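You operate a simulated robot arm through the tools that you are given. There is no shell and no other tool. Be economical: measure what you need, move in short steps, check, and stop when the job is done.

The job below is to be done with a simulated robot arm. You get a single attempt, and the scene is never put back.

## Task
Slip each topknot band on the card post of its colour, slide the keeper over and tray the card.
Fine: the black tray.

Only the result counts: the job must be done as asked and must still hold three seconds after the hand-in. Knocking over, shifting, dropping, spilling or breaking anything else fails it.

## Robot
A 7-joint arm with a two-finger parallel gripper, fixed in place. Base frame: the origin is at the foot of the arm, x ahead of it, y to its left, z up; the work surface is at about z = 0.75. Readings come in m, degrees, newtons and seconds.
With the tool pointing down near the work surface it reaches from about 0.34 to 0.74 m from the base axis. Its first joint turns from -115.0 to 115.0 degrees. Payload 3.91 kg.
The TCP is the grasp point between the finger pads, 0.03 m short of the fingertips. In the tool frame z runs along the fingers and y along their closing line. Largest opening 0.11 m; finger width 0.02, thickness 0.01; the body of the gripper, 0.048 by 0.112 m, starts 0.055 m behind the TCP.
Orientation is that of the tool frame in the base frame, as a unit quaternion [w, x, y, z]. With the fingers straight down and closing along the base's y, the tool's x points along the base's -x, its y along +y and its z along -z.

## Interface
- The arm moves only by the tool jog_arm. Its argument "deltas" is one flat list of numbers, 7 for each row, row after row: the gripper command, from -1 (shut) to 1 (fully open), values between in proportion, then the shift along the base's x, y, z in m, then the turn, a rotation vector about the base's x, y, z in rad. In form: [gripper, dx, dy, dz, wx, wy, wz, gripper, dx, dy, dz, wx, wy, wz, ...]. A call has 1 to 10 rows; each row shifts and turns the commanded pose from where the row before left it. Each row takes 0.2 s and may step no farther than 0.05 m and 8.6 degrees from the row before; otherwise, or with a gripper value out of range, the whole call is refused. Where a pose cannot be reached the arm comes as near as it can. A force on the tool above 40 N (or 10 N above the force at the start of the call, whichever is more), or a blocked arm, ends the call early, and 0.2 s more pass. Each finger travels about 0.108 m/s and halts on what it meets, pressing with about 28 N; the grip force reading is that of the motor and also rises with nothing between the fingers. The clock runs only during rows and for 0.2 s after the last one: add rows that do not move to give the fingers time. The reply holds the time, the measured pose of the TCP, the force on the tool along the base axes, the opening and the grip force, in the units named above and with some noise, with the torque about the TCP (base axes, N m) and any sound that the robot's microphone picked up.
- Cameras (640 x 400 px; columns grow to the right, rows downward): "scene" is fixed at [0.3994, 0.6483, 1.4938]; the picture's right is [-0.85, 0.53, 0.00], its down [0.48, 0.77, -0.43] and it looks along [-0.23, -0.36, -0.90] (base axes); focal length 312 px, centre (320, 200). "wrist" rides on the gripper at [0.072, 0.017, -0.103] in the tool frame; the picture's right is [-0.23, 0.97, 0.00], its down [-0.76, -0.18, -0.62] and it looks along [-0.61, -0.14, 0.78] (tool axes); focal length 222 px, centre (320, 200). There is no depth. A picture from a camera that has moved, and an enlarged one, comes with that camera's place and axes in the base frame and with its lens.
- get_image(camera): a new picture of that camera. No time passes.
- slide_trunk(by): slides the trunk up (or, below 0, down) by that many m; the arm rides with it, the base frame stays. It gives what a move gives, with no picture.
- close_up(camera, box): a new picture of the part [left, top, right, bottom] of that camera's present view, enlarged. No time passes.
- sign_off(): hands the job in; it is judged then, once.

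Work in short steps. Places have to be worked out from the pictures, the camera data and where the tool is seen: move nearer, look again, correct. Check each grasp and each placing, and mend what went wrong. You have 120 turns and 84 pictures in all, those below and enlarged ones among them. Open the gripper and draw the arm clear of the work before you hand the job in, unless the task says otherwise; then end with one line.

The tools are called by a JSON object that holds its "method" and its "body". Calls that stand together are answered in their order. jog_arm: Moves the arm, as the interface text tells. Its arguments: {"type":"object","properties":{"deltas":{"type":"array","items":{"type":"number"}}},"required":["deltas"]} The other tools are called the same way: slide_trunk (by) slides the trunk up or down; get_image (camera) takes a picture; close_up (camera, box) takes an enlarged picture of a part of a camera's view; sign_off () hands the job in.

At the start:

```text
clock: 0.0
tool_pos: [0.2214, 0.4155, 1.0541]
ee_rot: [0.0, 0.0, 1.0, 0.0]
force: [-0.4, -1.1, -0.3]
moment: [0.01, 0.0, 0.03]
opening: 0.1098
finger_force: 0.0
trunk travel left (down, up): [-0.7, 0.29]
```

scene: 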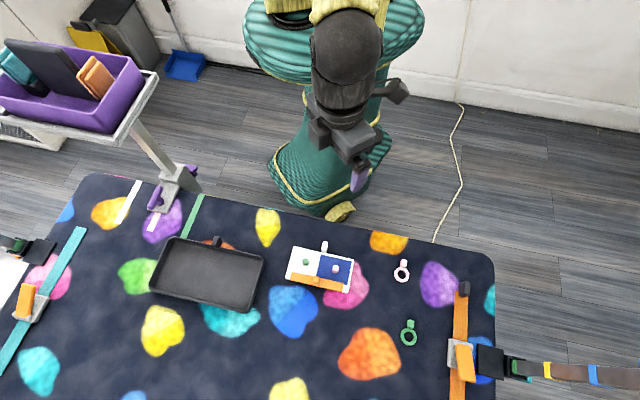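
wrist: 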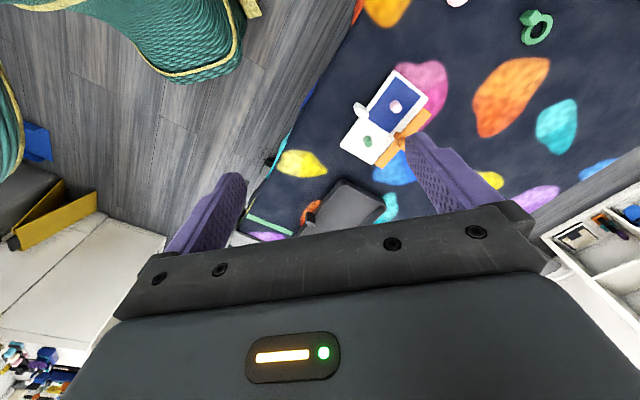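

I'll enlarge the card, the rings and the tray first.

{"method": "close_up", "body": {"camera": "scene", "box": [270, 230, 370, 300]}}

{"method": "close_up", "body": {"camera": "scene", "box": [370, 245, 450, 355]}}

{"method": "close_up", "body": {"camera": "scene", "box": [130, 220, 290, 330]}}

```text
5.71 times, centred on (320, 265) of scene
camera zoom: at [0.3994, 0.6483, 1.4938], right [-0.85, 0.53, 0.0], down [0.48, 0.77, -0.43], along [-0.23, -0.36, -0.9], focal length 1783 px, centre (320, -171)
```

zoom: 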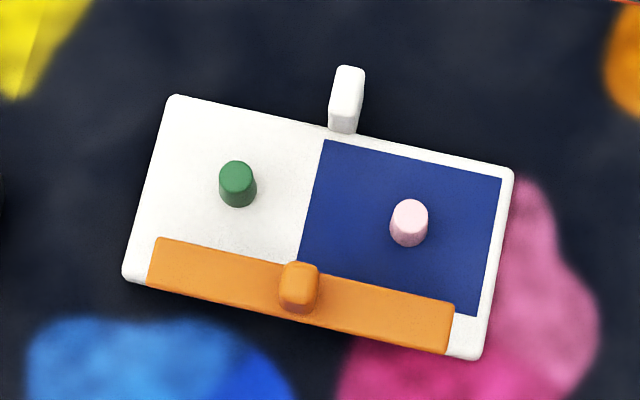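

```text
3.64 times, centred on (410, 300) of scene
camera zoom: at [0.3994, 0.6483, 1.4938], right [-0.85, 0.53, 0.0], down [0.48, 0.77, -0.43], along [-0.23, -0.36, -0.9], focal length 1135 px, centre (-7, -164)
```

zoom: 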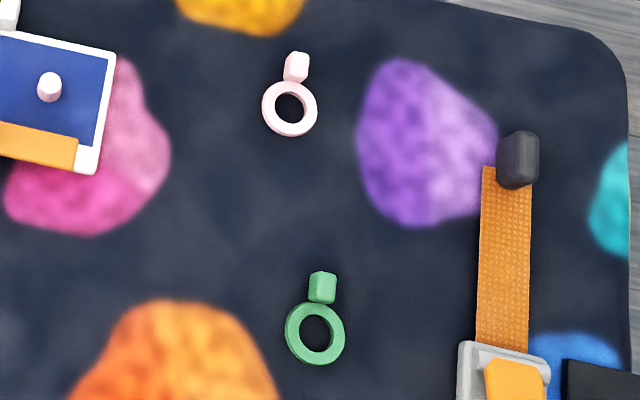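

```text
3.64 times, centred on (210, 275) of scene
camera zoom: at [0.3994, 0.6483, 1.4938], right [-0.85, 0.53, 0.0], down [0.48, 0.77, -0.43], along [-0.23, -0.36, -0.9], focal length 1135 px, centre (720, -73)
```

zoom: 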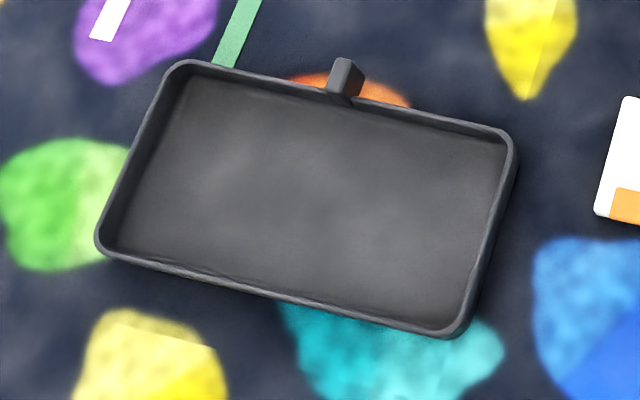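

The card is roughly 0.148 x 0.08 m, centred near (0.309, 0.504), with its long axis at 135°. The pink ring is near (0.154, 0.617) and the green one near (0.224, 0.730). I turn the wrist 45° and come lower to look at the card.

{"method": "jog_arm", "body": {"deltas": [1, -0.005, -0.005, -0.017, 0, 0, 0.1309, 1, -0.005, -0.005, -0.017, 0, 0, 0.1309, 1, -0.005, -0.005, -0.017, 0, 0, 0.1309, 1, -0.005, -0.005, -0.017, 0, 0, 0.1309, 1, -0.005, -0.005, -0.017, 0, 0, 0.1309, 1, -0.005, -0.005, -0.017, 0, 0, 0.1309]}}

{"method": "get_image", "body": {"camera": "wrist"}}

```text
clock: 1.4
tool_pos: [0.1899, 0.3865, 0.951]
ee_rot: [0.0, -0.383, 0.924, -0.001]
force: [-0.1, -0.4, 0.0]
moment: [0.0, -0.04, 0.0]
opening: 0.1099
finger_force: 0.0
trunk travel left (down, up): [-0.7, 0.29]
```

```text
78 pictures are left
camera wrist: at [0.1287, 0.3464, 1.0562], right [-0.53, 0.85, 0.0], down [0.66, 0.41, 0.62], along [0.53, 0.33, -0.78], focal length 222 px, centre (320, 200)
```

wrist: 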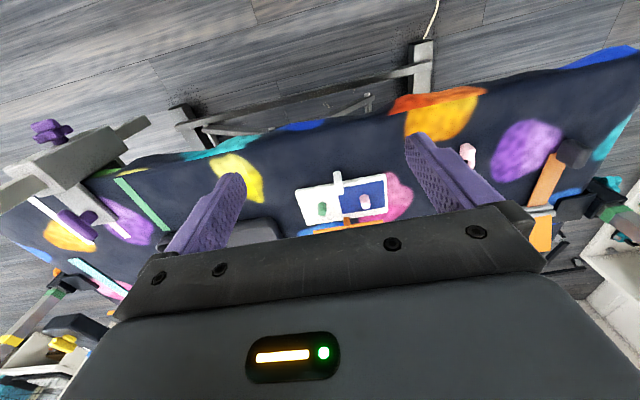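

The wrist view shows the card between the fingers, so I enlarge it.

{"method": "close_up", "body": {"camera": "wrist", "box": [285, 160, 405, 235]}}

```text
5.33 times, centred on (345, 198) of wrist
camera zoom: at [0.1287, 0.3464, 1.0562], right [-0.53, 0.85, 0.0], down [0.66, 0.41, 0.62], along [0.53, 0.33, -0.78], focal length 1185 px, centre (187, 213)
```

zoom: 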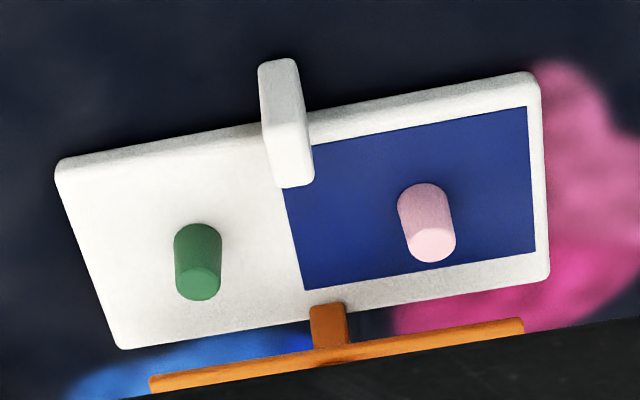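

The keeper seems to sit higher than the card face. I move out a little for a clearer look over it.

{"method": "jog_arm", "body": {"deltas": [1, 0.03, 0.03, 0, 0, 0, 0, 1, 0.03, 0.03, 0, 0, 0, 0]}}

{"method": "close_up", "body": {"camera": "wrist", "box": [260, 100, 420, 200]}}

```text
clock: 2.0
tool_pos: [0.2513, 0.4475, 0.9509]
ee_rot: [-0.001, -0.382, 0.924, -0.001]
force: [-0.6, 0.0, -1.1]
moment: [0.03, 0.03, 0.02]
opening: 0.11
finger_force: 0.1
trunk travel left (down, up): [-0.7, 0.29]
```

```text
4.00 times, centred on (340, 150) of wrist
camera zoom: at [0.1891, 0.4065, 1.0556], right [-0.53, 0.85, 0.0], down [0.66, 0.41, 0.62], along [0.53, 0.33, -0.78], focal length 888 px, centre (240, 400)
```

zoom: 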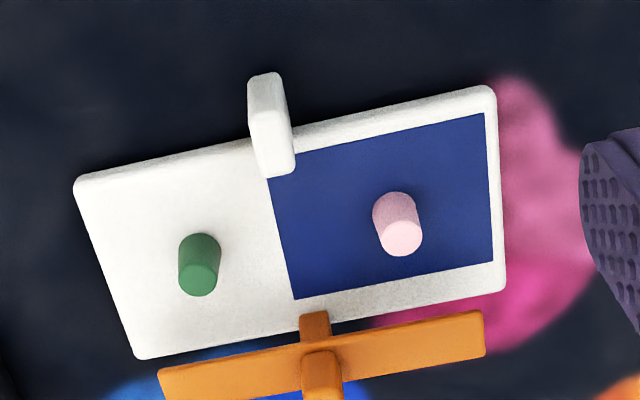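

The keeper is now clear: a raised bar on a central stem with a knob on top, which slides toward the handle over the posts. Next I move over to view the pink band.

{"method": "jog_arm", "body": {"deltas": [1, -0.0385, 0.028, 0, 0, 0, 0, 1, -0.0385, 0.028, 0, 0, 0, 0, 1, -0.0385, 0.028, 0, 0, 0, 0, 1, -0.0385, 0.028, 0, 0, 0, 0]}}

{"method": "get_image", "body": {"camera": "wrist"}}

```text
clock: 3.0
tool_pos: [0.0954, 0.5594, 0.9522]
ee_rot: [0.0, -0.382, 0.924, 0.0]
force: [0.0, -0.8, 0.7]
moment: [0.03, -0.01, -0.02]
opening: 0.1097
finger_force: 0.0
trunk travel left (down, up): [-0.7, 0.29]
```

```text
75 pictures are left
camera wrist: at [0.0328, 0.5193, 1.0569], right [-0.53, 0.85, 0.0], down [0.66, 0.41, 0.62], along [0.53, 0.33, -0.78], focal length 222 px, centre (320, 200)
```

wrist: 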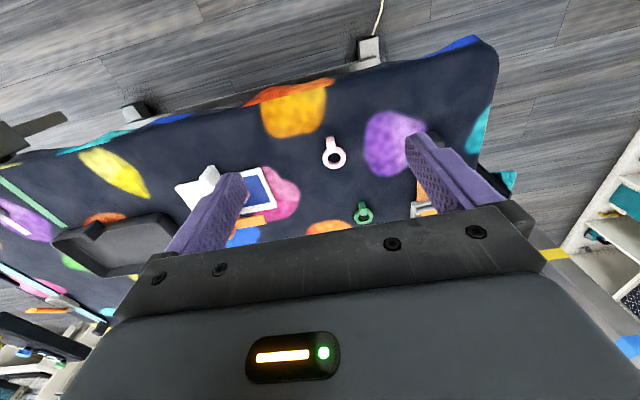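

Both bands are in view, so I enlarge this part.

{"method": "close_up", "body": {"camera": "wrist", "box": [280, 120, 440, 240]}}

```text
3.33 times, centred on (360, 180) of wrist
camera zoom: at [0.0328, 0.5193, 1.0569], right [-0.53, 0.85, 0.0], down [0.66, 0.41, 0.62], along [0.53, 0.33, -0.78], focal length 740 px, centre (187, 267)
```

zoom: 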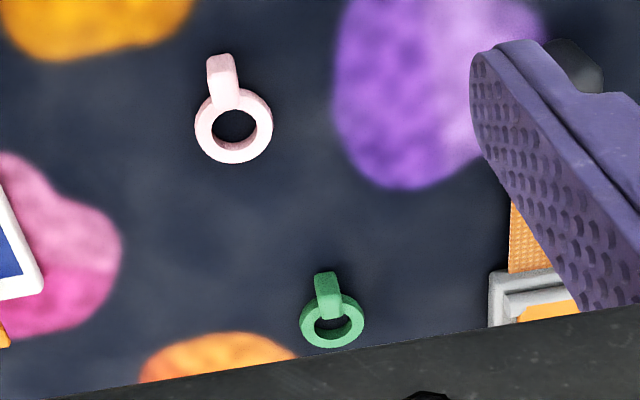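

Combining both views puts the pink ring centre near (0.1555, 0.619) and its lug near (0.136, 0.598). I hover above the lug with a narrower opening.

{"method": "jog_arm", "body": {"deltas": [-0.2, 0.0135, 0.013, -0.03, 0, 0, 0, -0.2, 0.0135, 0.013, -0.03, 0, 0, 0, -0.2, 0.0135, 0.013, -0.03, 0, 0, 0, -0.2, 0, 0, 0, 0, 0, 0]}}

{"method": "close_up", "body": {"camera": "wrist", "box": [240, 80, 400, 200]}}

```text
clock: 4.0
tool_pos: [0.1367, 0.5979, 0.8616]
ee_rot: [0.0, -0.384, 0.923, -0.001]
force: [0.2, -0.1, -0.5]
moment: [0.0, -0.02, 0.02]
opening: 0.0439
finger_force: 0.1
trunk travel left (down, up): [-0.7, 0.29]
```

```text
3.33 times, centred on (320, 140) of wrist
camera zoom: at [0.0748, 0.5582, 0.9661], right [-0.53, 0.85, 0.0], down [0.66, 0.41, 0.62], along [0.53, 0.33, -0.78], focal length 740 px, centre (320, 400)
```

zoom: 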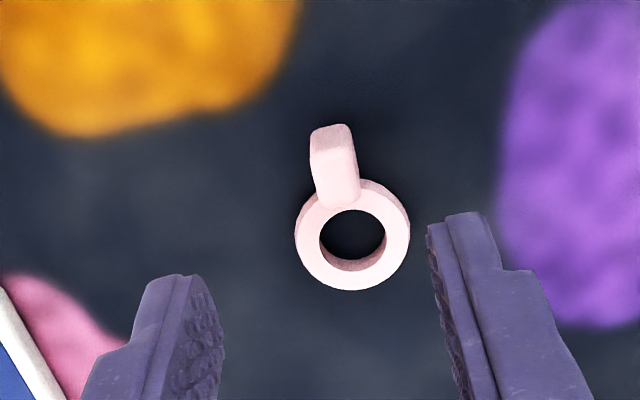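

The yaw lines up with the lug, which is at about (0.1355, 0.602). I descend with the fingers straddling it.

{"method": "jog_arm", "body": {"deltas": [-0.2, -0.0012, 0.0038, -0.03, 0, 0, 0, -0.2, 0, 0, -0.02, 0, 0, 0, -0.2, 0, 0, -0.018, 0, 0, 0, -0.2, 0, 0, 0, 0, 0, 0]}}

{"method": "close_up", "body": {"camera": "wrist", "box": [240, 100, 400, 220]}}

```text
clock: 5.0
tool_pos: [0.1352, 0.6025, 0.7929]
ee_rot: [-0.001, -0.382, 0.924, 0.0]
force: [0.3, 0.3, -0.2]
moment: [-0.01, -0.02, 0.01]
opening: 0.044
finger_force: 0.0
trunk travel left (down, up): [-0.7, 0.29]
```

```text
3.33 times, centred on (320, 160) of wrist
camera zoom: at [0.0737, 0.5614, 0.8975], right [-0.53, 0.85, 0.0], down [0.66, 0.41, 0.62], along [0.53, 0.33, -0.78], focal length 740 px, centre (320, 333)
```

zoom: 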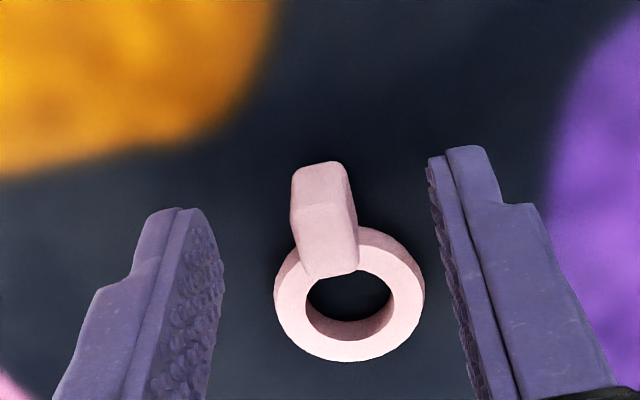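

The lug sits between the fingers and 1.5 mm to the right, with its top at about z = 0.776. I correct that, drop 2 mm, and close.

{"method": "jog_arm", "body": {"deltas": [-0.2, -0.001, 0.001, -0.002, 0, 0, 0, -1, 0, 0, 0, 0, 0, 0, -1, 0, 0, 0, 0, 0, 0, -1, 0, 0, 0, 0, 0, 0]}}

{"method": "close_up", "body": {"camera": "wrist", "box": [240, 100, 400, 220]}}

```text
clock: 6.0
tool_pos: [0.1335, 0.6019, 0.7903]
ee_rot: [0.0, -0.383, 0.924, 0.0]
force: [-0.1, -0.9, -0.4]
moment: [0.01, 0.0, -0.02]
opening: 0.0098
finger_force: 28.8
trunk travel left (down, up): [-0.7, 0.29]
```

```text
3.33 times, centred on (320, 160) of wrist
camera zoom: at [0.0728, 0.5621, 0.8957], right [-0.53, 0.85, 0.0], down [0.66, 0.41, 0.62], along [0.53, 0.33, -0.78], focal length 740 px, centre (320, 333)
```

zoom: 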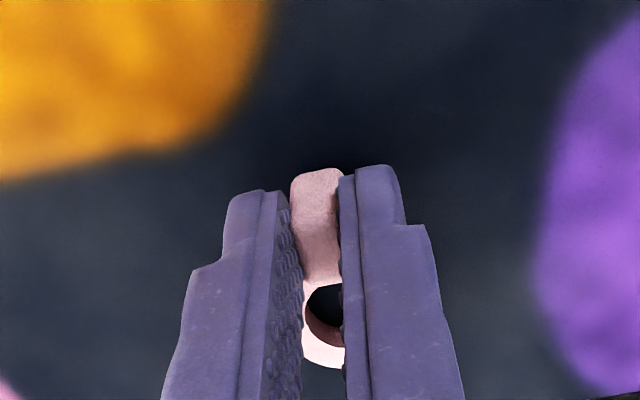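

The lug is gripped, at an opening of 9.8 mm. I lift straight up and check the ring in the fingers.

{"method": "jog_arm", "body": {"deltas": [-1, 0, 0, 0.02, 0, 0, 0, -1, 0, 0, 0.03, 0, 0, 0, -1, 0, 0, 0.04, 0, 0, 0, -1, 0, 0, 0, 0, 0, 0]}}

{"method": "close_up", "body": {"camera": "wrist", "box": [280, 130, 360, 190]}}

{"method": "get_image", "body": {"camera": "scene"}}

```text
clock: 7.0
tool_pos: [0.1346, 0.6032, 0.8812]
ee_rot: [0.0, -0.383, 0.924, 0.0]
force: [-0.7, 0.0, -0.8]
moment: [0.01, -0.02, -0.01]
opening: 0.0098
finger_force: 28.1
trunk travel left (down, up): [-0.7, 0.29]
```

```text
6.67 times, centred on (320, 160) of wrist
camera zoom: at [0.0724, 0.562, 0.9863], right [-0.53, 0.85, 0.0], down [0.66, 0.41, 0.62], along [0.53, 0.33, -0.78], focal length 1481 px, centre (320, 467)
```

zoom: 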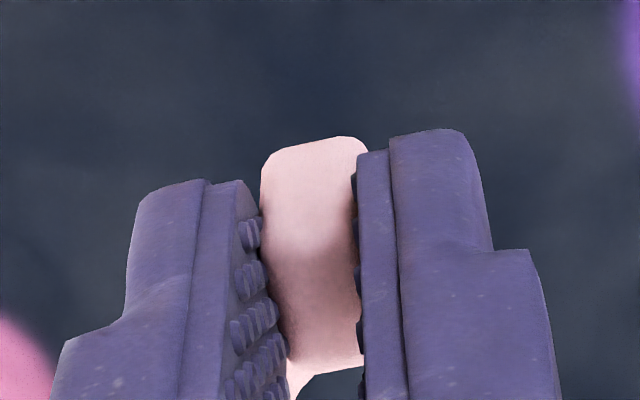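

```text
69 pictures are left
```

scene: 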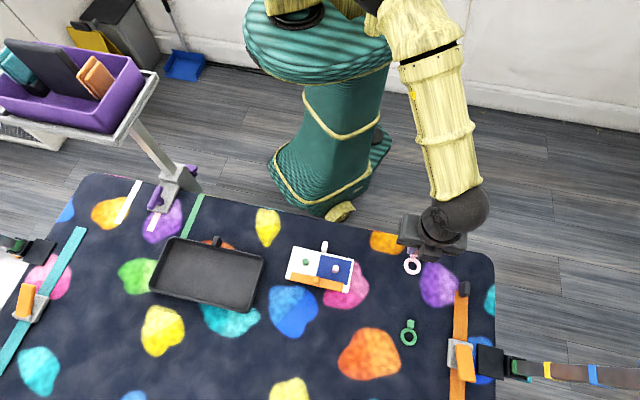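

The pink post top triangulates to about (0.281, 0.5255, 0.79). I carry the ring to just above it and compare in both cameras.

{"method": "jog_arm", "body": {"deltas": [-1, 0.0316, -0.0245, 0, 0, 0, 0, -1, 0.0316, -0.0245, 0, 0, 0, 0, -1, 0.0316, -0.0245, 0, 0, 0, 0, -1, 0.0316, -0.0245, -0.02, 0, 0, 0, -1, 0, 0, 0, 0, 0, 0]}}

{"method": "close_up", "body": {"camera": "scene", "box": [290, 230, 370, 300]}}

{"method": "close_up", "body": {"camera": "wrist", "box": [240, 100, 400, 220]}}

```text
clock: 8.2
tool_pos: [0.2604, 0.5052, 0.8623]
ee_rot: [-0.001, -0.383, 0.924, 0.0]
force: [-0.7, -0.7, -0.3]
moment: [0.04, 0.03, 0.02]
opening: 0.0098
finger_force: 27.7
trunk travel left (down, up): [-0.7, 0.29]
```

```text
5.71 times, centred on (330, 265) of scene
camera zoom: at [0.3994, 0.6483, 1.4938], right [-0.85, 0.53, 0.0], down [0.48, 0.77, -0.43], along [-0.23, -0.36, -0.9], focal length 1783 px, centre (263, -171)
```

zoom: 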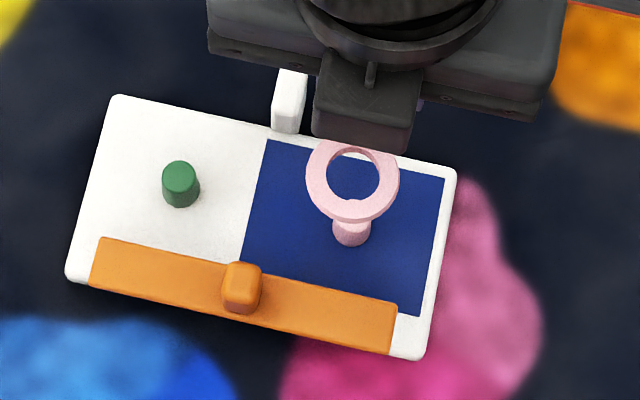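

```text
3.33 times, centred on (320, 160) of wrist
camera zoom: at [0.1984, 0.4639, 0.9664], right [-0.53, 0.85, 0.0], down [0.66, 0.41, 0.62], along [0.53, 0.33, -0.78], focal length 740 px, centre (320, 333)
```

zoom: 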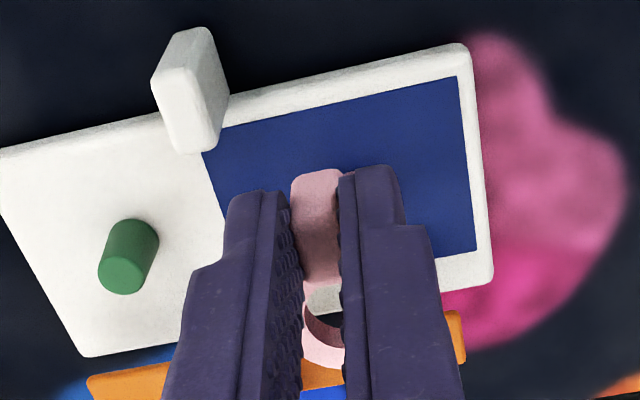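

The ring looks close to the post axis. To tighten the post geometry I take fine close-ups of the green post and the ring.

{"method": "close_up", "body": {"camera": "scene", "box": [308, 250, 364, 285]}}

{"method": "close_up", "body": {"camera": "wrist", "box": [240, 120, 320, 180]}}

```text
11.43 times, centred on (336, 268) of scene
camera zoom: at [0.3994, 0.6483, 1.4938], right [-0.85, 0.53, 0.0], down [0.48, 0.77, -0.43], along [-0.23, -0.36, -0.9], focal length 3566 px, centre (137, -571)
```

zoom: 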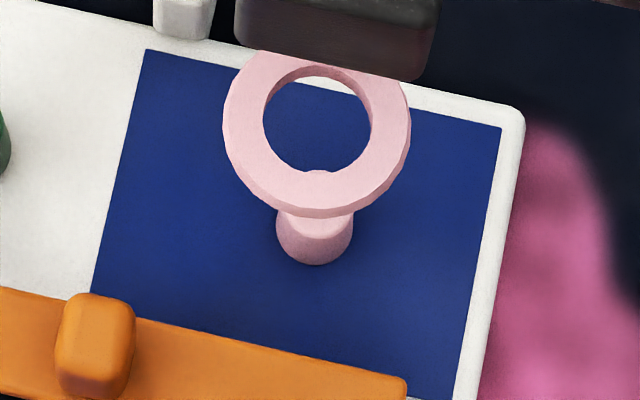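

```text
6.67 times, centred on (280, 150) of wrist
camera zoom: at [0.1984, 0.4639, 0.9664], right [-0.53, 0.85, 0.0], down [0.66, 0.41, 0.62], along [0.53, 0.33, -0.78], focal length 1481 px, centre (587, 533)
```

zoom: 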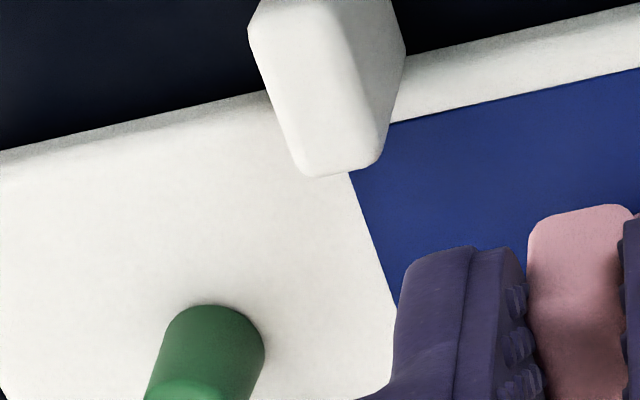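

The post top is at z≈0.78, and the ring must shift about +5 mm in y. I apply that, come down to just above the post, and recheck.

{"method": "jog_arm", "body": {"deltas": [-1, 0.0002, 0.005, 0, 0, 0, 0, -1, 0, 0, -0.03, 0, 0, 0, -1, 0, 0, 0, 0, 0, 0]}}

{"method": "close_up", "body": {"camera": "scene", "box": [308, 250, 364, 285]}}

```text
clock: 9.0
tool_pos: [0.2604, 0.5096, 0.8322]
ee_rot: [-0.001, -0.383, 0.924, 0.0]
force: [0.0, -0.3, 0.3]
moment: [-0.03, 0.01, 0.01]
opening: 0.0101
finger_force: 28.4
trunk travel left (down, up): [-0.7, 0.29]
```

```text
11.43 times, centred on (336, 268) of scene
camera zoom: at [0.3994, 0.6483, 1.4938], right [-0.85, 0.53, 0.0], down [0.48, 0.77, -0.43], along [-0.23, -0.36, -0.9], focal length 3566 px, centre (137, -571)
```

zoom: 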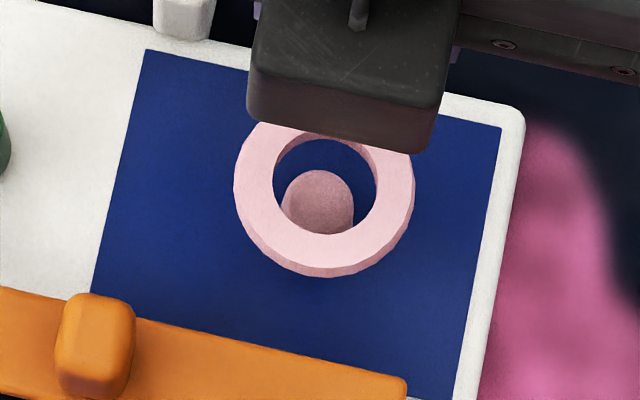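

The ring is concentric with the post to within about 1 mm. I trim slightly and lower it on gradually, watching the force.

{"method": "jog_arm", "body": {"deltas": [-1, -0.0003, -0.0007, -0.008, 0, 0, 0, -1, 0, 0, -0.008, 0, 0, 0, -1, 0, 0, -0.008, 0, 0, 0, -1, 0, 0, -0.005, 0, 0, 0, -1, 0, 0, 0, 0, 0, 0]}}

{"method": "close_up", "body": {"camera": "scene", "box": [308, 250, 364, 285]}}

```text
clock: 10.2
tool_pos: [0.2602, 0.5084, 0.804]
ee_rot: [0.001, -0.382, 0.924, 0.0]
force: [0.2, -0.1, 4.6]
moment: [0.06, -0.01, -0.03]
opening: 0.0098
finger_force: 28.1
trunk travel left (down, up): [-0.7, 0.29]
```

```text
11.43 times, centred on (336, 268) of scene
camera zoom: at [0.3994, 0.6483, 1.4938], right [-0.85, 0.53, 0.0], down [0.48, 0.77, -0.43], along [-0.23, -0.36, -0.9], focal length 3566 px, centre (137, -571)
```

zoom: 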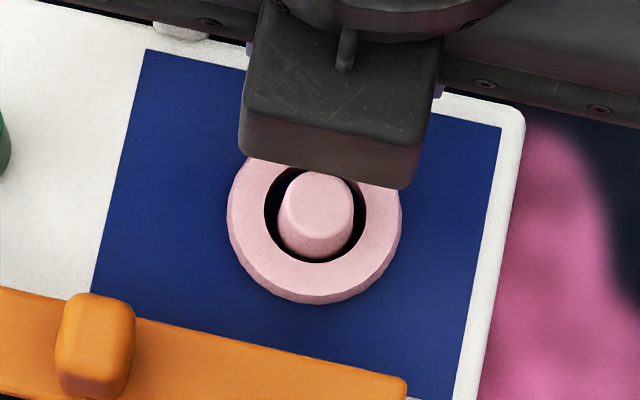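

The ring is on the post and touching the card, with 4.6 N upward. I open modestly and withdraw straight up.

{"method": "jog_arm", "body": {"deltas": [-0.5, 0, 0, 0, 0, 0, 0, -0.5, 0, 0, 0, 0, 0, 0, -0.5, 0, 0, 0.02, 0, 0, 0, -0.5, 0, 0, 0.04, 0, 0, 0, -0.5, 0, 0, 0.04, 0, 0, 0]}}

{"method": "close_up", "body": {"camera": "scene", "box": [280, 235, 360, 295]}}

```text
clock: 11.4
tool_pos: [0.261, 0.5085, 0.9033]
ee_rot: [0.0, -0.382, 0.924, 0.0]
force: [-0.3, 0.2, -0.4]
moment: [0.01, -0.01, 0.02]
opening: 0.0274
finger_force: 0.1
trunk travel left (down, up): [-0.7, 0.29]
```

```text
6.67 times, centred on (320, 265) of scene
camera zoom: at [0.3994, 0.6483, 1.4938], right [-0.85, 0.53, 0.0], down [0.48, 0.77, -0.43], along [-0.23, -0.36, -0.9], focal length 2080 px, centre (320, -233)
```

zoom: 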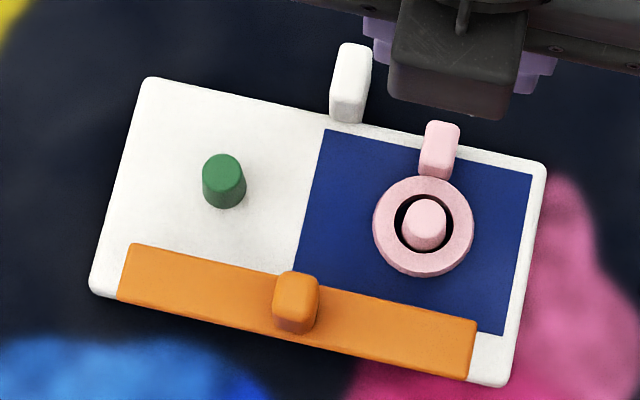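

The pink band is seated with its lug toward the handle. Next I go to view the green band, which is at the edge of reach.

{"method": "jog_arm", "body": {"deltas": [-0.2, -0.015, 0.038, 0, 0, 0, 0, -0.2, -0.015, 0.038, 0, 0, 0, 0, -0.2, -0.015, 0.038, 0, 0, 0, 0, -0.2, -0.014, 0.038, 0, 0, 0, 0, -0.2, 0, 0.035, -0.03, 0, 0, 0, -0.2, 0, 0, 0, 0, 0, 0]}}

{"method": "close_up", "body": {"camera": "wrist", "box": [240, 80, 400, 200]}}

```text
clock: 12.8
tool_pos: [0.1985, 0.6877, 0.8724]
ee_rot: [-0.001, -0.383, 0.924, 0.0]
force: [-0.7, 0.3, -0.1]
moment: [0.0, 0.02, 0.01]
opening: 0.0439
finger_force: 0.0
out of reach, approached as far as the arm can: row 5
trunk travel left (down, up): [-0.7, 0.29]
```

```text
3.33 times, centred on (320, 140) of wrist
camera zoom: at [0.1371, 0.6476, 0.977], right [-0.53, 0.85, 0.0], down [0.66, 0.41, 0.62], along [0.53, 0.33, -0.78], focal length 740 px, centre (320, 400)
```

zoom: 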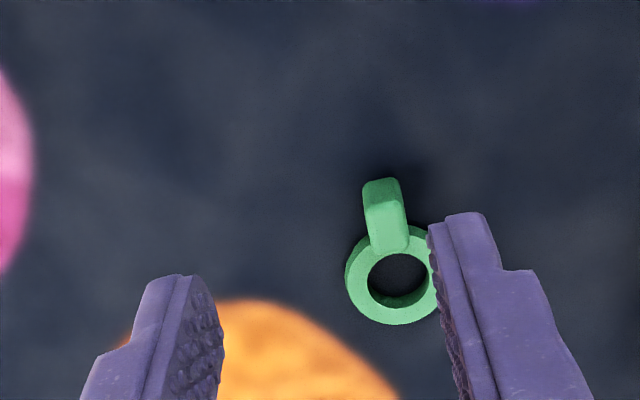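

The lug is near (0.206, 0.716), about 0.745 m out, and the arm stopped short at this height. I raise the trunk to test whether that extends the reach.

{"method": "slide_trunk", "body": {"by": 0.08}}

{"method": "jog_arm", "body": {"deltas": [-0.2, 0, 0, -0.04, 0, 0, 0, -0.2, 0, 0, -0.03, 0, 0, 0, -0.2, 0.004, 0.014, 0, 0, 0, 0, -0.2, 0.003, 0.014, 0, 0, 0, 0]}}

```text
clock: 14.0
tool_pos: [0.1997, 0.6874, 0.9527]
ee_rot: [-0.001, -0.382, 0.924, 0.0]
force: [-0.3, 0.1, -0.6]
moment: [0.01, -0.01, 0.03]
opening: 0.0439
finger_force: 0.1
trunk travel left (down, up): [-0.78, 0.21]
```

```text
clock: 15.0
tool_pos: [0.1999, 0.6827, 0.8855]
ee_rot: [0.0, -0.383, 0.924, 0.0]
force: [-0.5, 0.2, -0.3]
moment: [0.02, 0.02, 0.04]
opening: 0.0439
finger_force: 0.1
out of reach, approached as far as the arm can: row 2, 3, 4
trunk travel left (down, up): [-0.78, 0.21]
```

Reach is worse with the trunk up, so it should go lower. I retract and raise the arm first, then lower the trunk.

{"method": "jog_arm", "body": {"deltas": [-0.2, -0.01, -0.03, 0.03, 0, 0, 0, -0.2, -0.01, -0.03, 0.03, 0, 0, 0, -0.2, 0, 0, 0.045, 0, 0, 0, -0.2, 0, 0, 0.045, 0, 0, 0, -0.2, 0, 0, 0.04, 0, 0, 0]}}

{"method": "slide_trunk", "body": {"by": -0.18}}

```text
clock: 16.2
tool_pos: [0.1795, 0.6202, 1.0771]
ee_rot: [0.0, -0.383, 0.924, 0.0]
force: [0.2, 0.5, -0.1]
moment: [0.03, -0.03, -0.01]
opening: 0.044
finger_force: 0.0
trunk travel left (down, up): [-0.78, 0.21]
```

```text
clock: 18.2
tool_pos: [0.1785, 0.6221, 0.8964]
ee_rot: [0.0, -0.383, 0.924, 0.0]
force: [0.1, 0.3, 0.3]
moment: [-0.02, -0.04, -0.02]
opening: 0.044
finger_force: 0.0
trunk travel left (down, up): [-0.6, 0.39]
```

Trunk is now 0.10 below its start. I go out to above the lug at (0.205, 0.7155, ~0.845).

{"method": "jog_arm", "body": {"deltas": [-0.2, 0.009, 0.031, -0.01, 0, 0, 0, -0.2, 0.009, 0.031, -0.02, 0, 0, 0, -0.2, 0.0085, 0.0315, -0.02, 0, 0, 0, -0.2, 0, 0, 0, 0, 0, 0]}}

{"method": "close_up", "body": {"camera": "wrist", "box": [240, 80, 400, 200]}}

```text
clock: 19.2
tool_pos: [0.2015, 0.6889, 0.8447]
ee_rot: [0.0, -0.383, 0.924, 0.0]
force: [-0.1, 0.0, -0.6]
moment: [-0.01, -0.02, -0.04]
opening: 0.044
finger_force: 0.0
out of reach, approached as far as the arm can: row 3
trunk travel left (down, up): [-0.6, 0.39]
```

```text
3.33 times, centred on (320, 140) of wrist
camera zoom: at [0.1398, 0.6484, 0.9488], right [-0.53, 0.85, 0.0], down [0.66, 0.41, 0.62], along [0.53, 0.33, -0.78], focal length 740 px, centre (320, 400)
```

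zoom: 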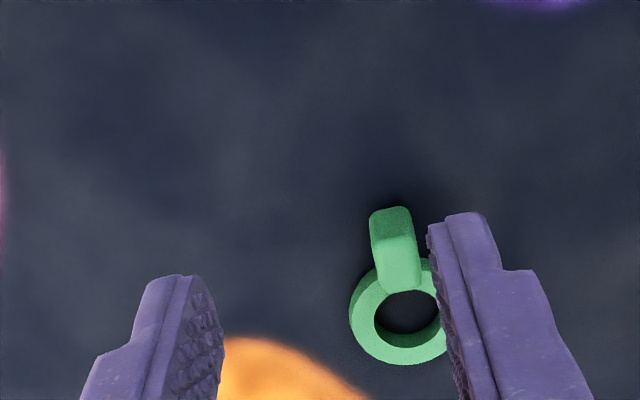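

With the tool vertical, the reach tops out around 0.718 m whatever the trunk height. I tilt the fingers outward about 11.5° around the closing axis to gain reach, keeping the same tilt for placing.

{"method": "jog_arm", "body": {"deltas": [-0.2, 0, 0, 0.01, 0.0707, -0.0707, 0, -0.2, 0, 0, 0, 0.0707, -0.0707, 0, -0.2, 0.002, 0.013, 0, 0, 0, 0, -0.2, 0.002, 0.0135, 0, 0, 0, 0, -0.2, 0, 0, 0, 0, 0, 0]}}

{"method": "close_up", "body": {"camera": "wrist", "box": [240, 80, 400, 200]}}

```text
clock: 20.4
tool_pos: [0.2055, 0.7157, 0.8551]
ee_rot: [0.093, -0.381, 0.919, 0.039]
force: [-0.3, 0.6, -0.8]
moment: [0.02, -0.02, 0.0]
opening: 0.0444
finger_force: 0.0
trunk travel left (down, up): [-0.6, 0.39]
```

```text
3.33 times, centred on (320, 140) of wrist
camera zoom: at [0.131, 0.6621, 0.943], right [-0.53, 0.85, 0.04], down [0.57, 0.31, 0.76], along [0.63, 0.43, -0.65], focal length 740 px, centre (320, 400)
```

zoom: 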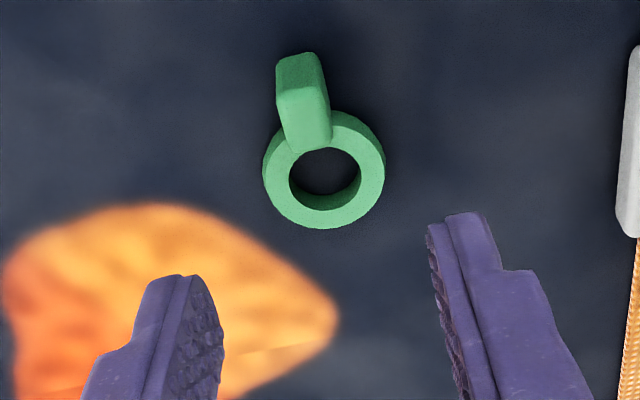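

Reach works with the tilt. The lug is near (0.206, 0.7145), so I descend with the TCP at about (0.203, 0.7115, 0.793).

{"method": "jog_arm", "body": {"deltas": [-0.2, -0.0025, -0.004, -0.022, 0, 0, 0, -0.2, 0, 0, -0.02, 0, 0, 0, -0.2, 0, 0, -0.02, 0, 0, 0, -0.2, 0, 0, 0, 0, 0, 0]}}

{"method": "close_up", "body": {"camera": "wrist", "box": [240, 100, 400, 220]}}

```text
clock: 21.4
tool_pos: [0.203, 0.7124, 0.7931]
ee_rot: [0.092, -0.381, 0.919, 0.039]
force: [-0.3, 0.5, 0.3]
moment: [0.02, 0.02, 0.01]
opening: 0.044
finger_force: 0.0
trunk travel left (down, up): [-0.6, 0.39]
```

```text
3.33 times, centred on (320, 160) of wrist
camera zoom: at [0.128, 0.6577, 0.8813], right [-0.53, 0.85, 0.05], down [0.57, 0.31, 0.76], along [0.63, 0.43, -0.65], focal length 740 px, centre (320, 333)
```

zoom: 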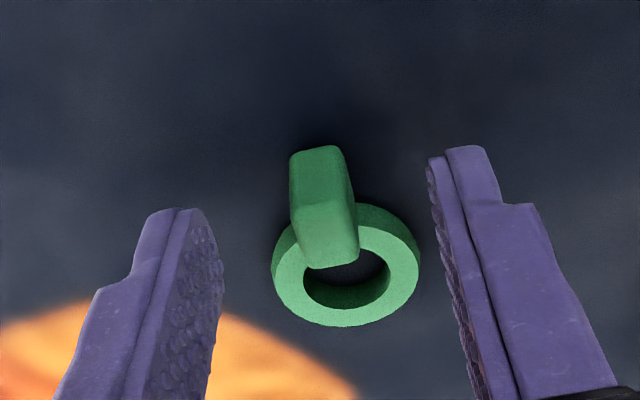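

The lug is centred as it was with pink, 1.5 mm to the right. I trim and close.

{"method": "jog_arm", "body": {"deltas": [-0.2, -0.001, 0.001, -0.0015, 0, 0, 0, -1, 0, 0, 0, 0, 0, 0, -1, 0, 0, 0, 0, 0, 0, -1, 0, 0, 0, 0, 0, 0, -1, 0, 0, 0.02, 0, 0, 0, -1, 0, 0, 0.04, 0, 0, 0, -1, -0.007, -0.02, 0.03, 0, 0, 0]}}

{"method": "close_up", "body": {"camera": "wrist", "box": [240, 100, 400, 220]}}

```text
clock: 23.0
tool_pos: [0.1956, 0.6921, 0.8821]
ee_rot: [0.092, -0.381, 0.919, 0.038]
force: [0.1, 0.6, 1.3]
moment: [0.02, 0.0, -0.04]
opening: 0.0099
finger_force: 27.5
trunk travel left (down, up): [-0.6, 0.39]
```

```text
3.33 times, centred on (320, 160) of wrist
camera zoom: at [0.1198, 0.6383, 0.9702], right [-0.53, 0.85, 0.05], down [0.57, 0.31, 0.76], along [0.63, 0.43, -0.65], focal length 740 px, centre (320, 333)
```

zoom: 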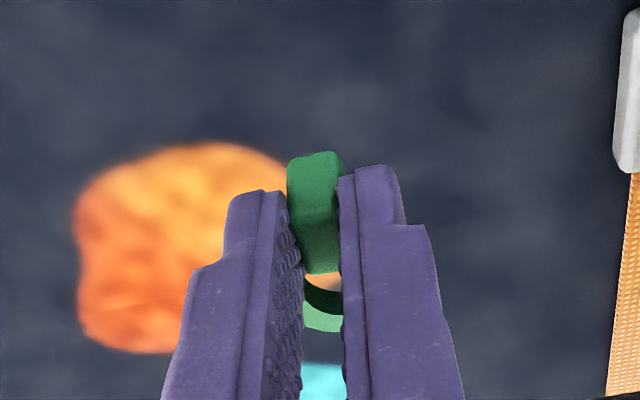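

Green is gripped and level. The green post is estimated at (0.3304, 0.4765), so I carry the band to TCP (0.308, 0.456) well above everything.

{"method": "jog_arm", "body": {"deltas": [-1, 0.0187, -0.0393, 0, 0, 0, 0, -1, 0.0187, -0.0393, 0, 0, 0, 0, -1, 0.0187, -0.0393, 0, 0, 0, 0, -1, 0.0187, -0.0393, 0, 0, 0, 0, -1, 0.0187, -0.0393, 0, 0, 0, 0, -1, 0.0187, -0.0393, 0, 0, 0, 0, -1, 0, 0, -0.02, 0, 0, 0, -1, 0, 0, 0, 0, 0, 0]}}

{"method": "close_up", "body": {"camera": "scene", "box": [278, 245, 334, 280]}}

```text
clock: 24.8
tool_pos: [0.3087, 0.4581, 0.8611]
ee_rot: [0.093, -0.38, 0.919, 0.039]
force: [-0.9, 0.1, 0.1]
moment: [0.0, -0.01, 0.0]
opening: 0.0099
finger_force: 27.7
trunk travel left (down, up): [-0.6, 0.39]
```

```text
11.43 times, centred on (306, 262) of scene
camera zoom: at [0.3994, 0.6483, 1.4938], right [-0.85, 0.53, 0.0], down [0.48, 0.77, -0.43], along [-0.23, -0.36, -0.9], focal length 3566 px, centre (480, -514)
```

zoom: 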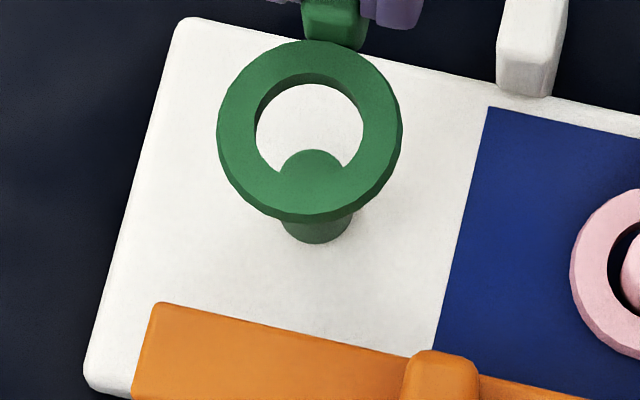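

The ring is within 2 mm of the post axis. I trim by (+0.5, −1.6) mm, lower to just above the post, and recheck.

{"method": "jog_arm", "body": {"deltas": [-1, 0.0005, -0.0016, -0.028, 0, 0, 0, -1, 0, 0, 0, 0, 0, 0]}}

{"method": "close_up", "body": {"camera": "scene", "box": [278, 245, 334, 280]}}

```text
clock: 25.4
tool_pos: [0.3079, 0.4551, 0.8327]
ee_rot: [0.092, -0.381, 0.919, 0.038]
force: [-0.2, -0.3, -0.1]
moment: [-0.06, 0.0, 0.04]
opening: 0.0101
finger_force: 27.5
trunk travel left (down, up): [-0.6, 0.39]
```

```text
11.43 times, centred on (306, 262) of scene
camera zoom: at [0.3994, 0.6483, 1.4938], right [-0.85, 0.53, 0.0], down [0.48, 0.77, -0.43], along [-0.23, -0.36, -0.9], focal length 3566 px, centre (480, -514)
```

zoom: 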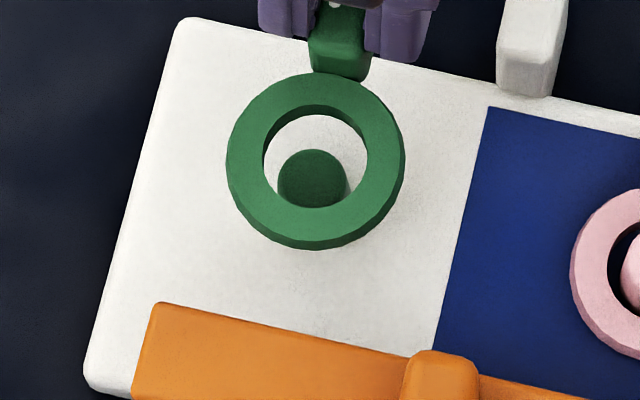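

Within about 1 mm now. I lower the green band onto the post.

{"method": "jog_arm", "body": {"deltas": [-1, 0.0008, 0, -0.008, 0, 0, 0, -1, 0, 0, -0.008, 0, 0, 0, -1, 0, 0, -0.008, 0, 0, 0, -1, 0, 0, -0.004, 0, 0, 0, -1, 0, 0, 0, 0, 0, 0]}}

{"method": "close_up", "body": {"camera": "scene", "box": [278, 245, 334, 280]}}

```text
clock: 26.6
tool_pos: [0.3087, 0.4556, 0.8057]
ee_rot: [0.091, -0.38, 0.92, 0.038]
force: [-0.3, 0.6, 0.6]
moment: [-0.02, 0.0, -0.04]
opening: 0.0099
finger_force: 27.7
trunk travel left (down, up): [-0.6, 0.39]
```

```text
11.43 times, centred on (306, 262) of scene
camera zoom: at [0.3994, 0.6483, 1.4938], right [-0.85, 0.53, 0.0], down [0.48, 0.77, -0.43], along [-0.23, -0.36, -0.9], focal length 3566 px, centre (480, -514)
```

zoom: 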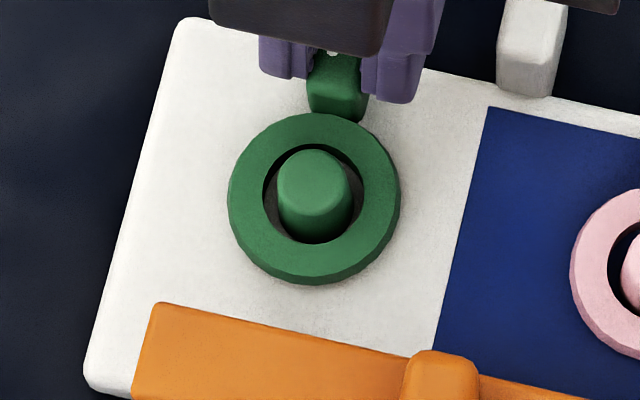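

The band is on the post but not fully down. I lower 2 mm more, then open and withdraw.

{"method": "jog_arm", "body": {"deltas": [-1, 0, 0, -0.0015, 0, 0, 0, -1, 0, 0, -0.001, 0, 0, 0, -0.5, 0, 0, 0, 0, 0, 0, -0.5, 0, 0, 0, 0, 0, 0, -0.5, -0.002, -0.002, 0.02, 0, 0, 0, -0.5, -0.004, -0.004, 0.04, 0, 0, 0, -0.5, 0, 0, 0.04, 0, 0, 0]}}

{"method": "close_up", "body": {"camera": "scene", "box": [280, 235, 360, 295]}}

```text
clock: 28.2
tool_pos: [0.3026, 0.4473, 0.903]
ee_rot: [0.092, -0.381, 0.919, 0.038]
force: [0.1, -0.1, -0.9]
moment: [-0.01, -0.03, 0.01]
opening: 0.0277
finger_force: 0.1
trunk travel left (down, up): [-0.6, 0.39]
```

```text
6.67 times, centred on (320, 265) of scene
camera zoom: at [0.3994, 0.6483, 1.4938], right [-0.85, 0.53, 0.0], down [0.48, 0.77, -0.43], along [-0.23, -0.36, -0.9], focal length 2080 px, centre (320, -233)
```

zoom: 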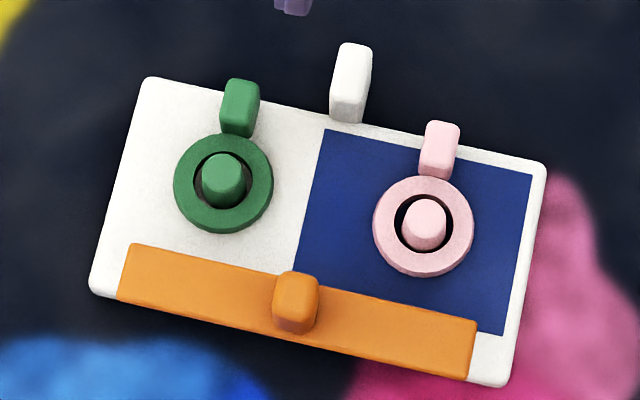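

Both bands are seated. I restore the vertical tool and hover over the keeper knob, estimated at (0.333, 0.529) with its top at z≈0.81.

{"method": "jog_arm", "body": {"deltas": [-0.2, 0, 0, 0, -0.0707, 0.0707, 0, -0.2, 0, 0, 0, -0.0707, 0.0707, 0, -0.2, 0.015, 0.041, -0.01, 0, 0, 0, -0.2, 0.015, 0.041, -0.01, 0, 0, 0, -0.2, 0, 0, 0, 0, 0, 0]}}

{"method": "close_up", "body": {"camera": "wrist", "box": [220, 60, 420, 210]}}

{"method": "close_up", "body": {"camera": "scene", "box": [280, 235, 360, 295]}}

```text
clock: 29.4
tool_pos: [0.3317, 0.5315, 0.8827]
ee_rot: [0.0, -0.383, 0.924, 0.0]
force: [0.9, 1.2, 0.0]
moment: [0.01, -0.01, -0.02]
opening: 0.0441
finger_force: 0.0
trunk travel left (down, up): [-0.6, 0.39]
```

```text
2.67 times, centred on (320, 135) of wrist
camera zoom: at [0.2705, 0.4915, 0.9874], right [-0.53, 0.85, 0.0], down [0.66, 0.41, 0.62], along [0.53, 0.33, -0.78], focal length 592 px, centre (320, 373)
```

zoom: 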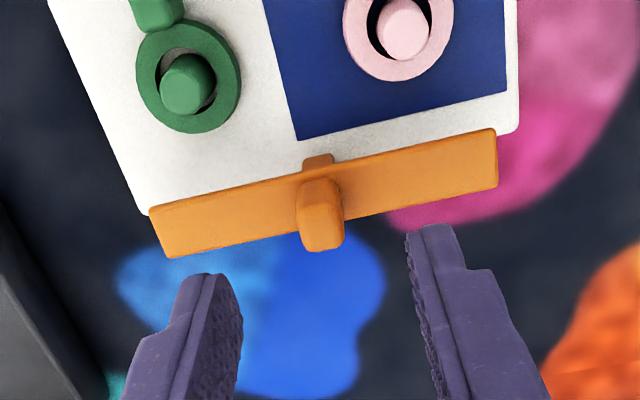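

```text
6.67 times, centred on (320, 265) of scene
camera zoom: at [0.3994, 0.6483, 1.4938], right [-0.85, 0.53, 0.0], down [0.48, 0.77, -0.43], along [-0.23, -0.36, -0.9], focal length 2080 px, centre (320, -233)
```

zoom: 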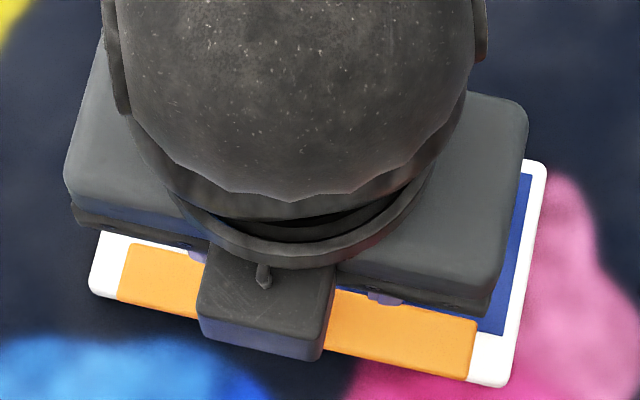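

The knob is centred laterally with its top near z≈0.82 and the bar top near 0.797. I descend so the fingertips straddle the knob just above the bar.

{"method": "jog_arm", "body": {"deltas": [-0.2, 0.001, 0.001, -0.025, 0, 0, 0, -0.2, 0.001, 0, -0.018, 0, 0, 0, -0.2, 0, 0, 0, 0, 0, 0]}}

{"method": "close_up", "body": {"camera": "wrist", "box": [240, 100, 400, 220]}}

```text
clock: 30.2
tool_pos: [0.3358, 0.5319, 0.8389]
ee_rot: [0.0, -0.382, 0.924, 0.0]
force: [0.1, -0.3, 0.1]
moment: [-0.01, -0.03, -0.01]
opening: 0.0437
finger_force: 0.1
trunk travel left (down, up): [-0.6, 0.39]
```

```text
3.33 times, centred on (320, 160) of wrist
camera zoom: at [0.2736, 0.4914, 0.9442], right [-0.53, 0.85, 0.0], down [0.66, 0.41, 0.62], along [0.53, 0.33, -0.78], focal length 740 px, centre (320, 333)
```

zoom: 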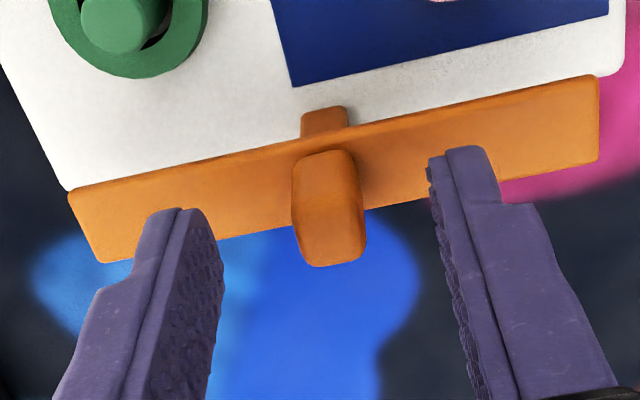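

Knob top is ≈0.819 and it sits 2.5 mm to the right. I correct, drop 5 mm, and grip it.

{"method": "jog_arm", "body": {"deltas": [-0.2, -0.0018, 0.0018, -0.0045, 0, 0, 0, -1, 0, 0, 0, 0, 0, 0, -1, 0, 0, 0, 0, 0, 0, -1, 0, 0, 0, 0, 0, 0]}}

{"method": "close_up", "body": {"camera": "wrist", "box": [220, 60, 420, 210]}}

```text
clock: 31.2
tool_pos: [0.334, 0.533, 0.8364]
ee_rot: [0.0, -0.383, 0.924, -0.001]
force: [1.6, -0.9, 1.0]
moment: [-0.05, 0.0, 0.11]
opening: 0.0129
finger_force: 27.8
trunk travel left (down, up): [-0.6, 0.39]
```

```text
2.67 times, centred on (320, 135) of wrist
camera zoom: at [0.272, 0.4932, 0.9399], right [-0.53, 0.85, 0.0], down [0.66, 0.41, 0.62], along [0.53, 0.33, -0.78], focal length 592 px, centre (320, 373)
```

zoom: 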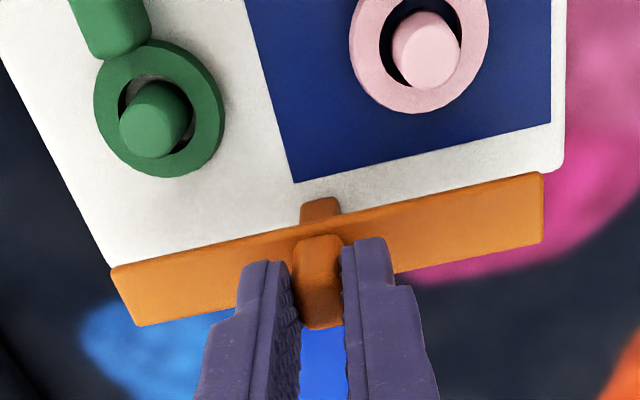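

I grip the knob and slide toward the handle, starting with 10 mm to feel the friction.

{"method": "jog_arm", "body": {"deltas": [-1, -0.0035, -0.0035, 0, 0, 0, 0, -1, -0.0035, -0.0035, 0, 0, 0, 0]}}

{"method": "close_up", "body": {"camera": "scene", "box": [280, 235, 360, 295]}}

{"method": "close_up", "body": {"camera": "wrist", "box": [220, 60, 420, 210]}}

```text
clock: 31.8
tool_pos: [0.3252, 0.5267, 0.8355]
ee_rot: [0.0, -0.382, 0.924, 0.0]
force: [-0.8, -0.2, 0.0]
moment: [-0.06, 0.07, 0.03]
opening: 0.0129
finger_force: 28.2
trunk travel left (down, up): [-0.6, 0.39]
```

```text
6.67 times, centred on (320, 265) of scene
camera zoom: at [0.3994, 0.6483, 1.4938], right [-0.85, 0.53, 0.0], down [0.48, 0.77, -0.43], along [-0.23, -0.36, -0.9], focal length 2080 px, centre (320, -233)
```

zoom: 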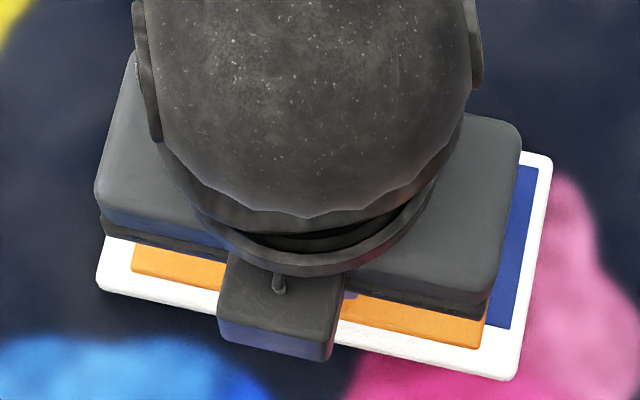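

```text
2.67 times, centred on (320, 135) of wrist
camera zoom: at [0.2642, 0.4864, 0.9399], right [-0.53, 0.85, 0.0], down [0.66, 0.41, 0.62], along [0.53, 0.33, -0.78], focal length 592 px, centre (320, 373)
```

zoom: 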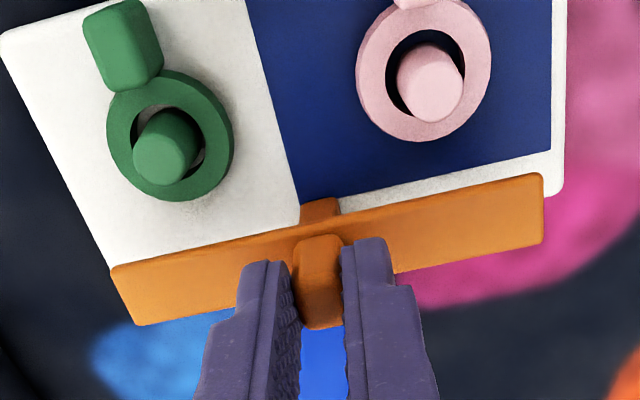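

The keeper slides freely and the card only shifted 3 mm sideways when gripped. I continue about 30 mm further in small steps.

{"method": "jog_arm", "body": {"deltas": [-1, -0.0045, -0.0045, 0, 0, 0, 0, -1, -0.0045, -0.0045, 0, 0, 0, 0, -1, -0.0045, -0.0045, 0, 0, 0, 0, -1, -0.004, -0.004, 0, 0, 0, 0, -1, 0, 0, 0, 0, 0, 0]}}

{"method": "close_up", "body": {"camera": "scene", "box": [280, 235, 360, 295]}}

{"method": "close_up", "body": {"camera": "wrist", "box": [220, 60, 420, 210]}}

```text
clock: 33.0
tool_pos: [0.3095, 0.5096, 0.8356]
ee_rot: [0.0, -0.383, 0.924, 0.0]
force: [0.6, 0.0, -0.2]
moment: [0.05, -0.03, 0.0]
opening: 0.0129
finger_force: 28.2
trunk travel left (down, up): [-0.6, 0.39]
```

```text
6.67 times, centred on (320, 265) of scene
camera zoom: at [0.3994, 0.6483, 1.4938], right [-0.85, 0.53, 0.0], down [0.48, 0.77, -0.43], along [-0.23, -0.36, -0.9], focal length 2080 px, centre (320, -233)
```

zoom: 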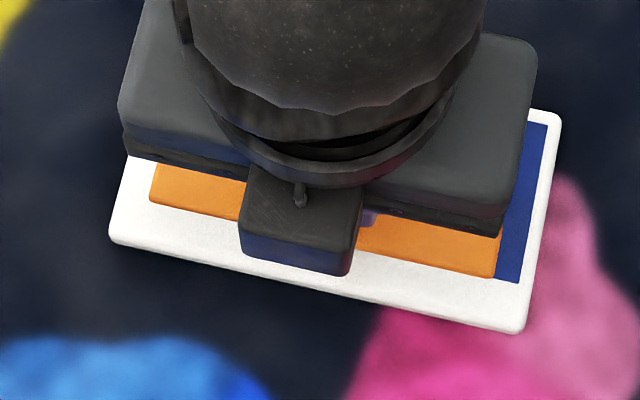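

```text
2.67 times, centred on (320, 135) of wrist
camera zoom: at [0.2471, 0.4694, 0.9401], right [-0.53, 0.85, 0.0], down [0.66, 0.41, 0.62], along [0.53, 0.33, -0.78], focal length 592 px, centre (320, 373)
```

zoom: 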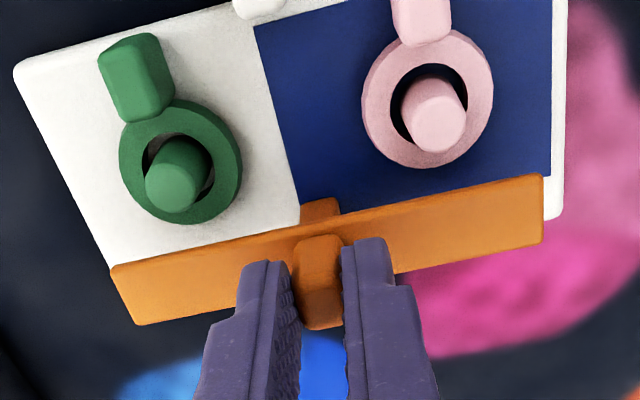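

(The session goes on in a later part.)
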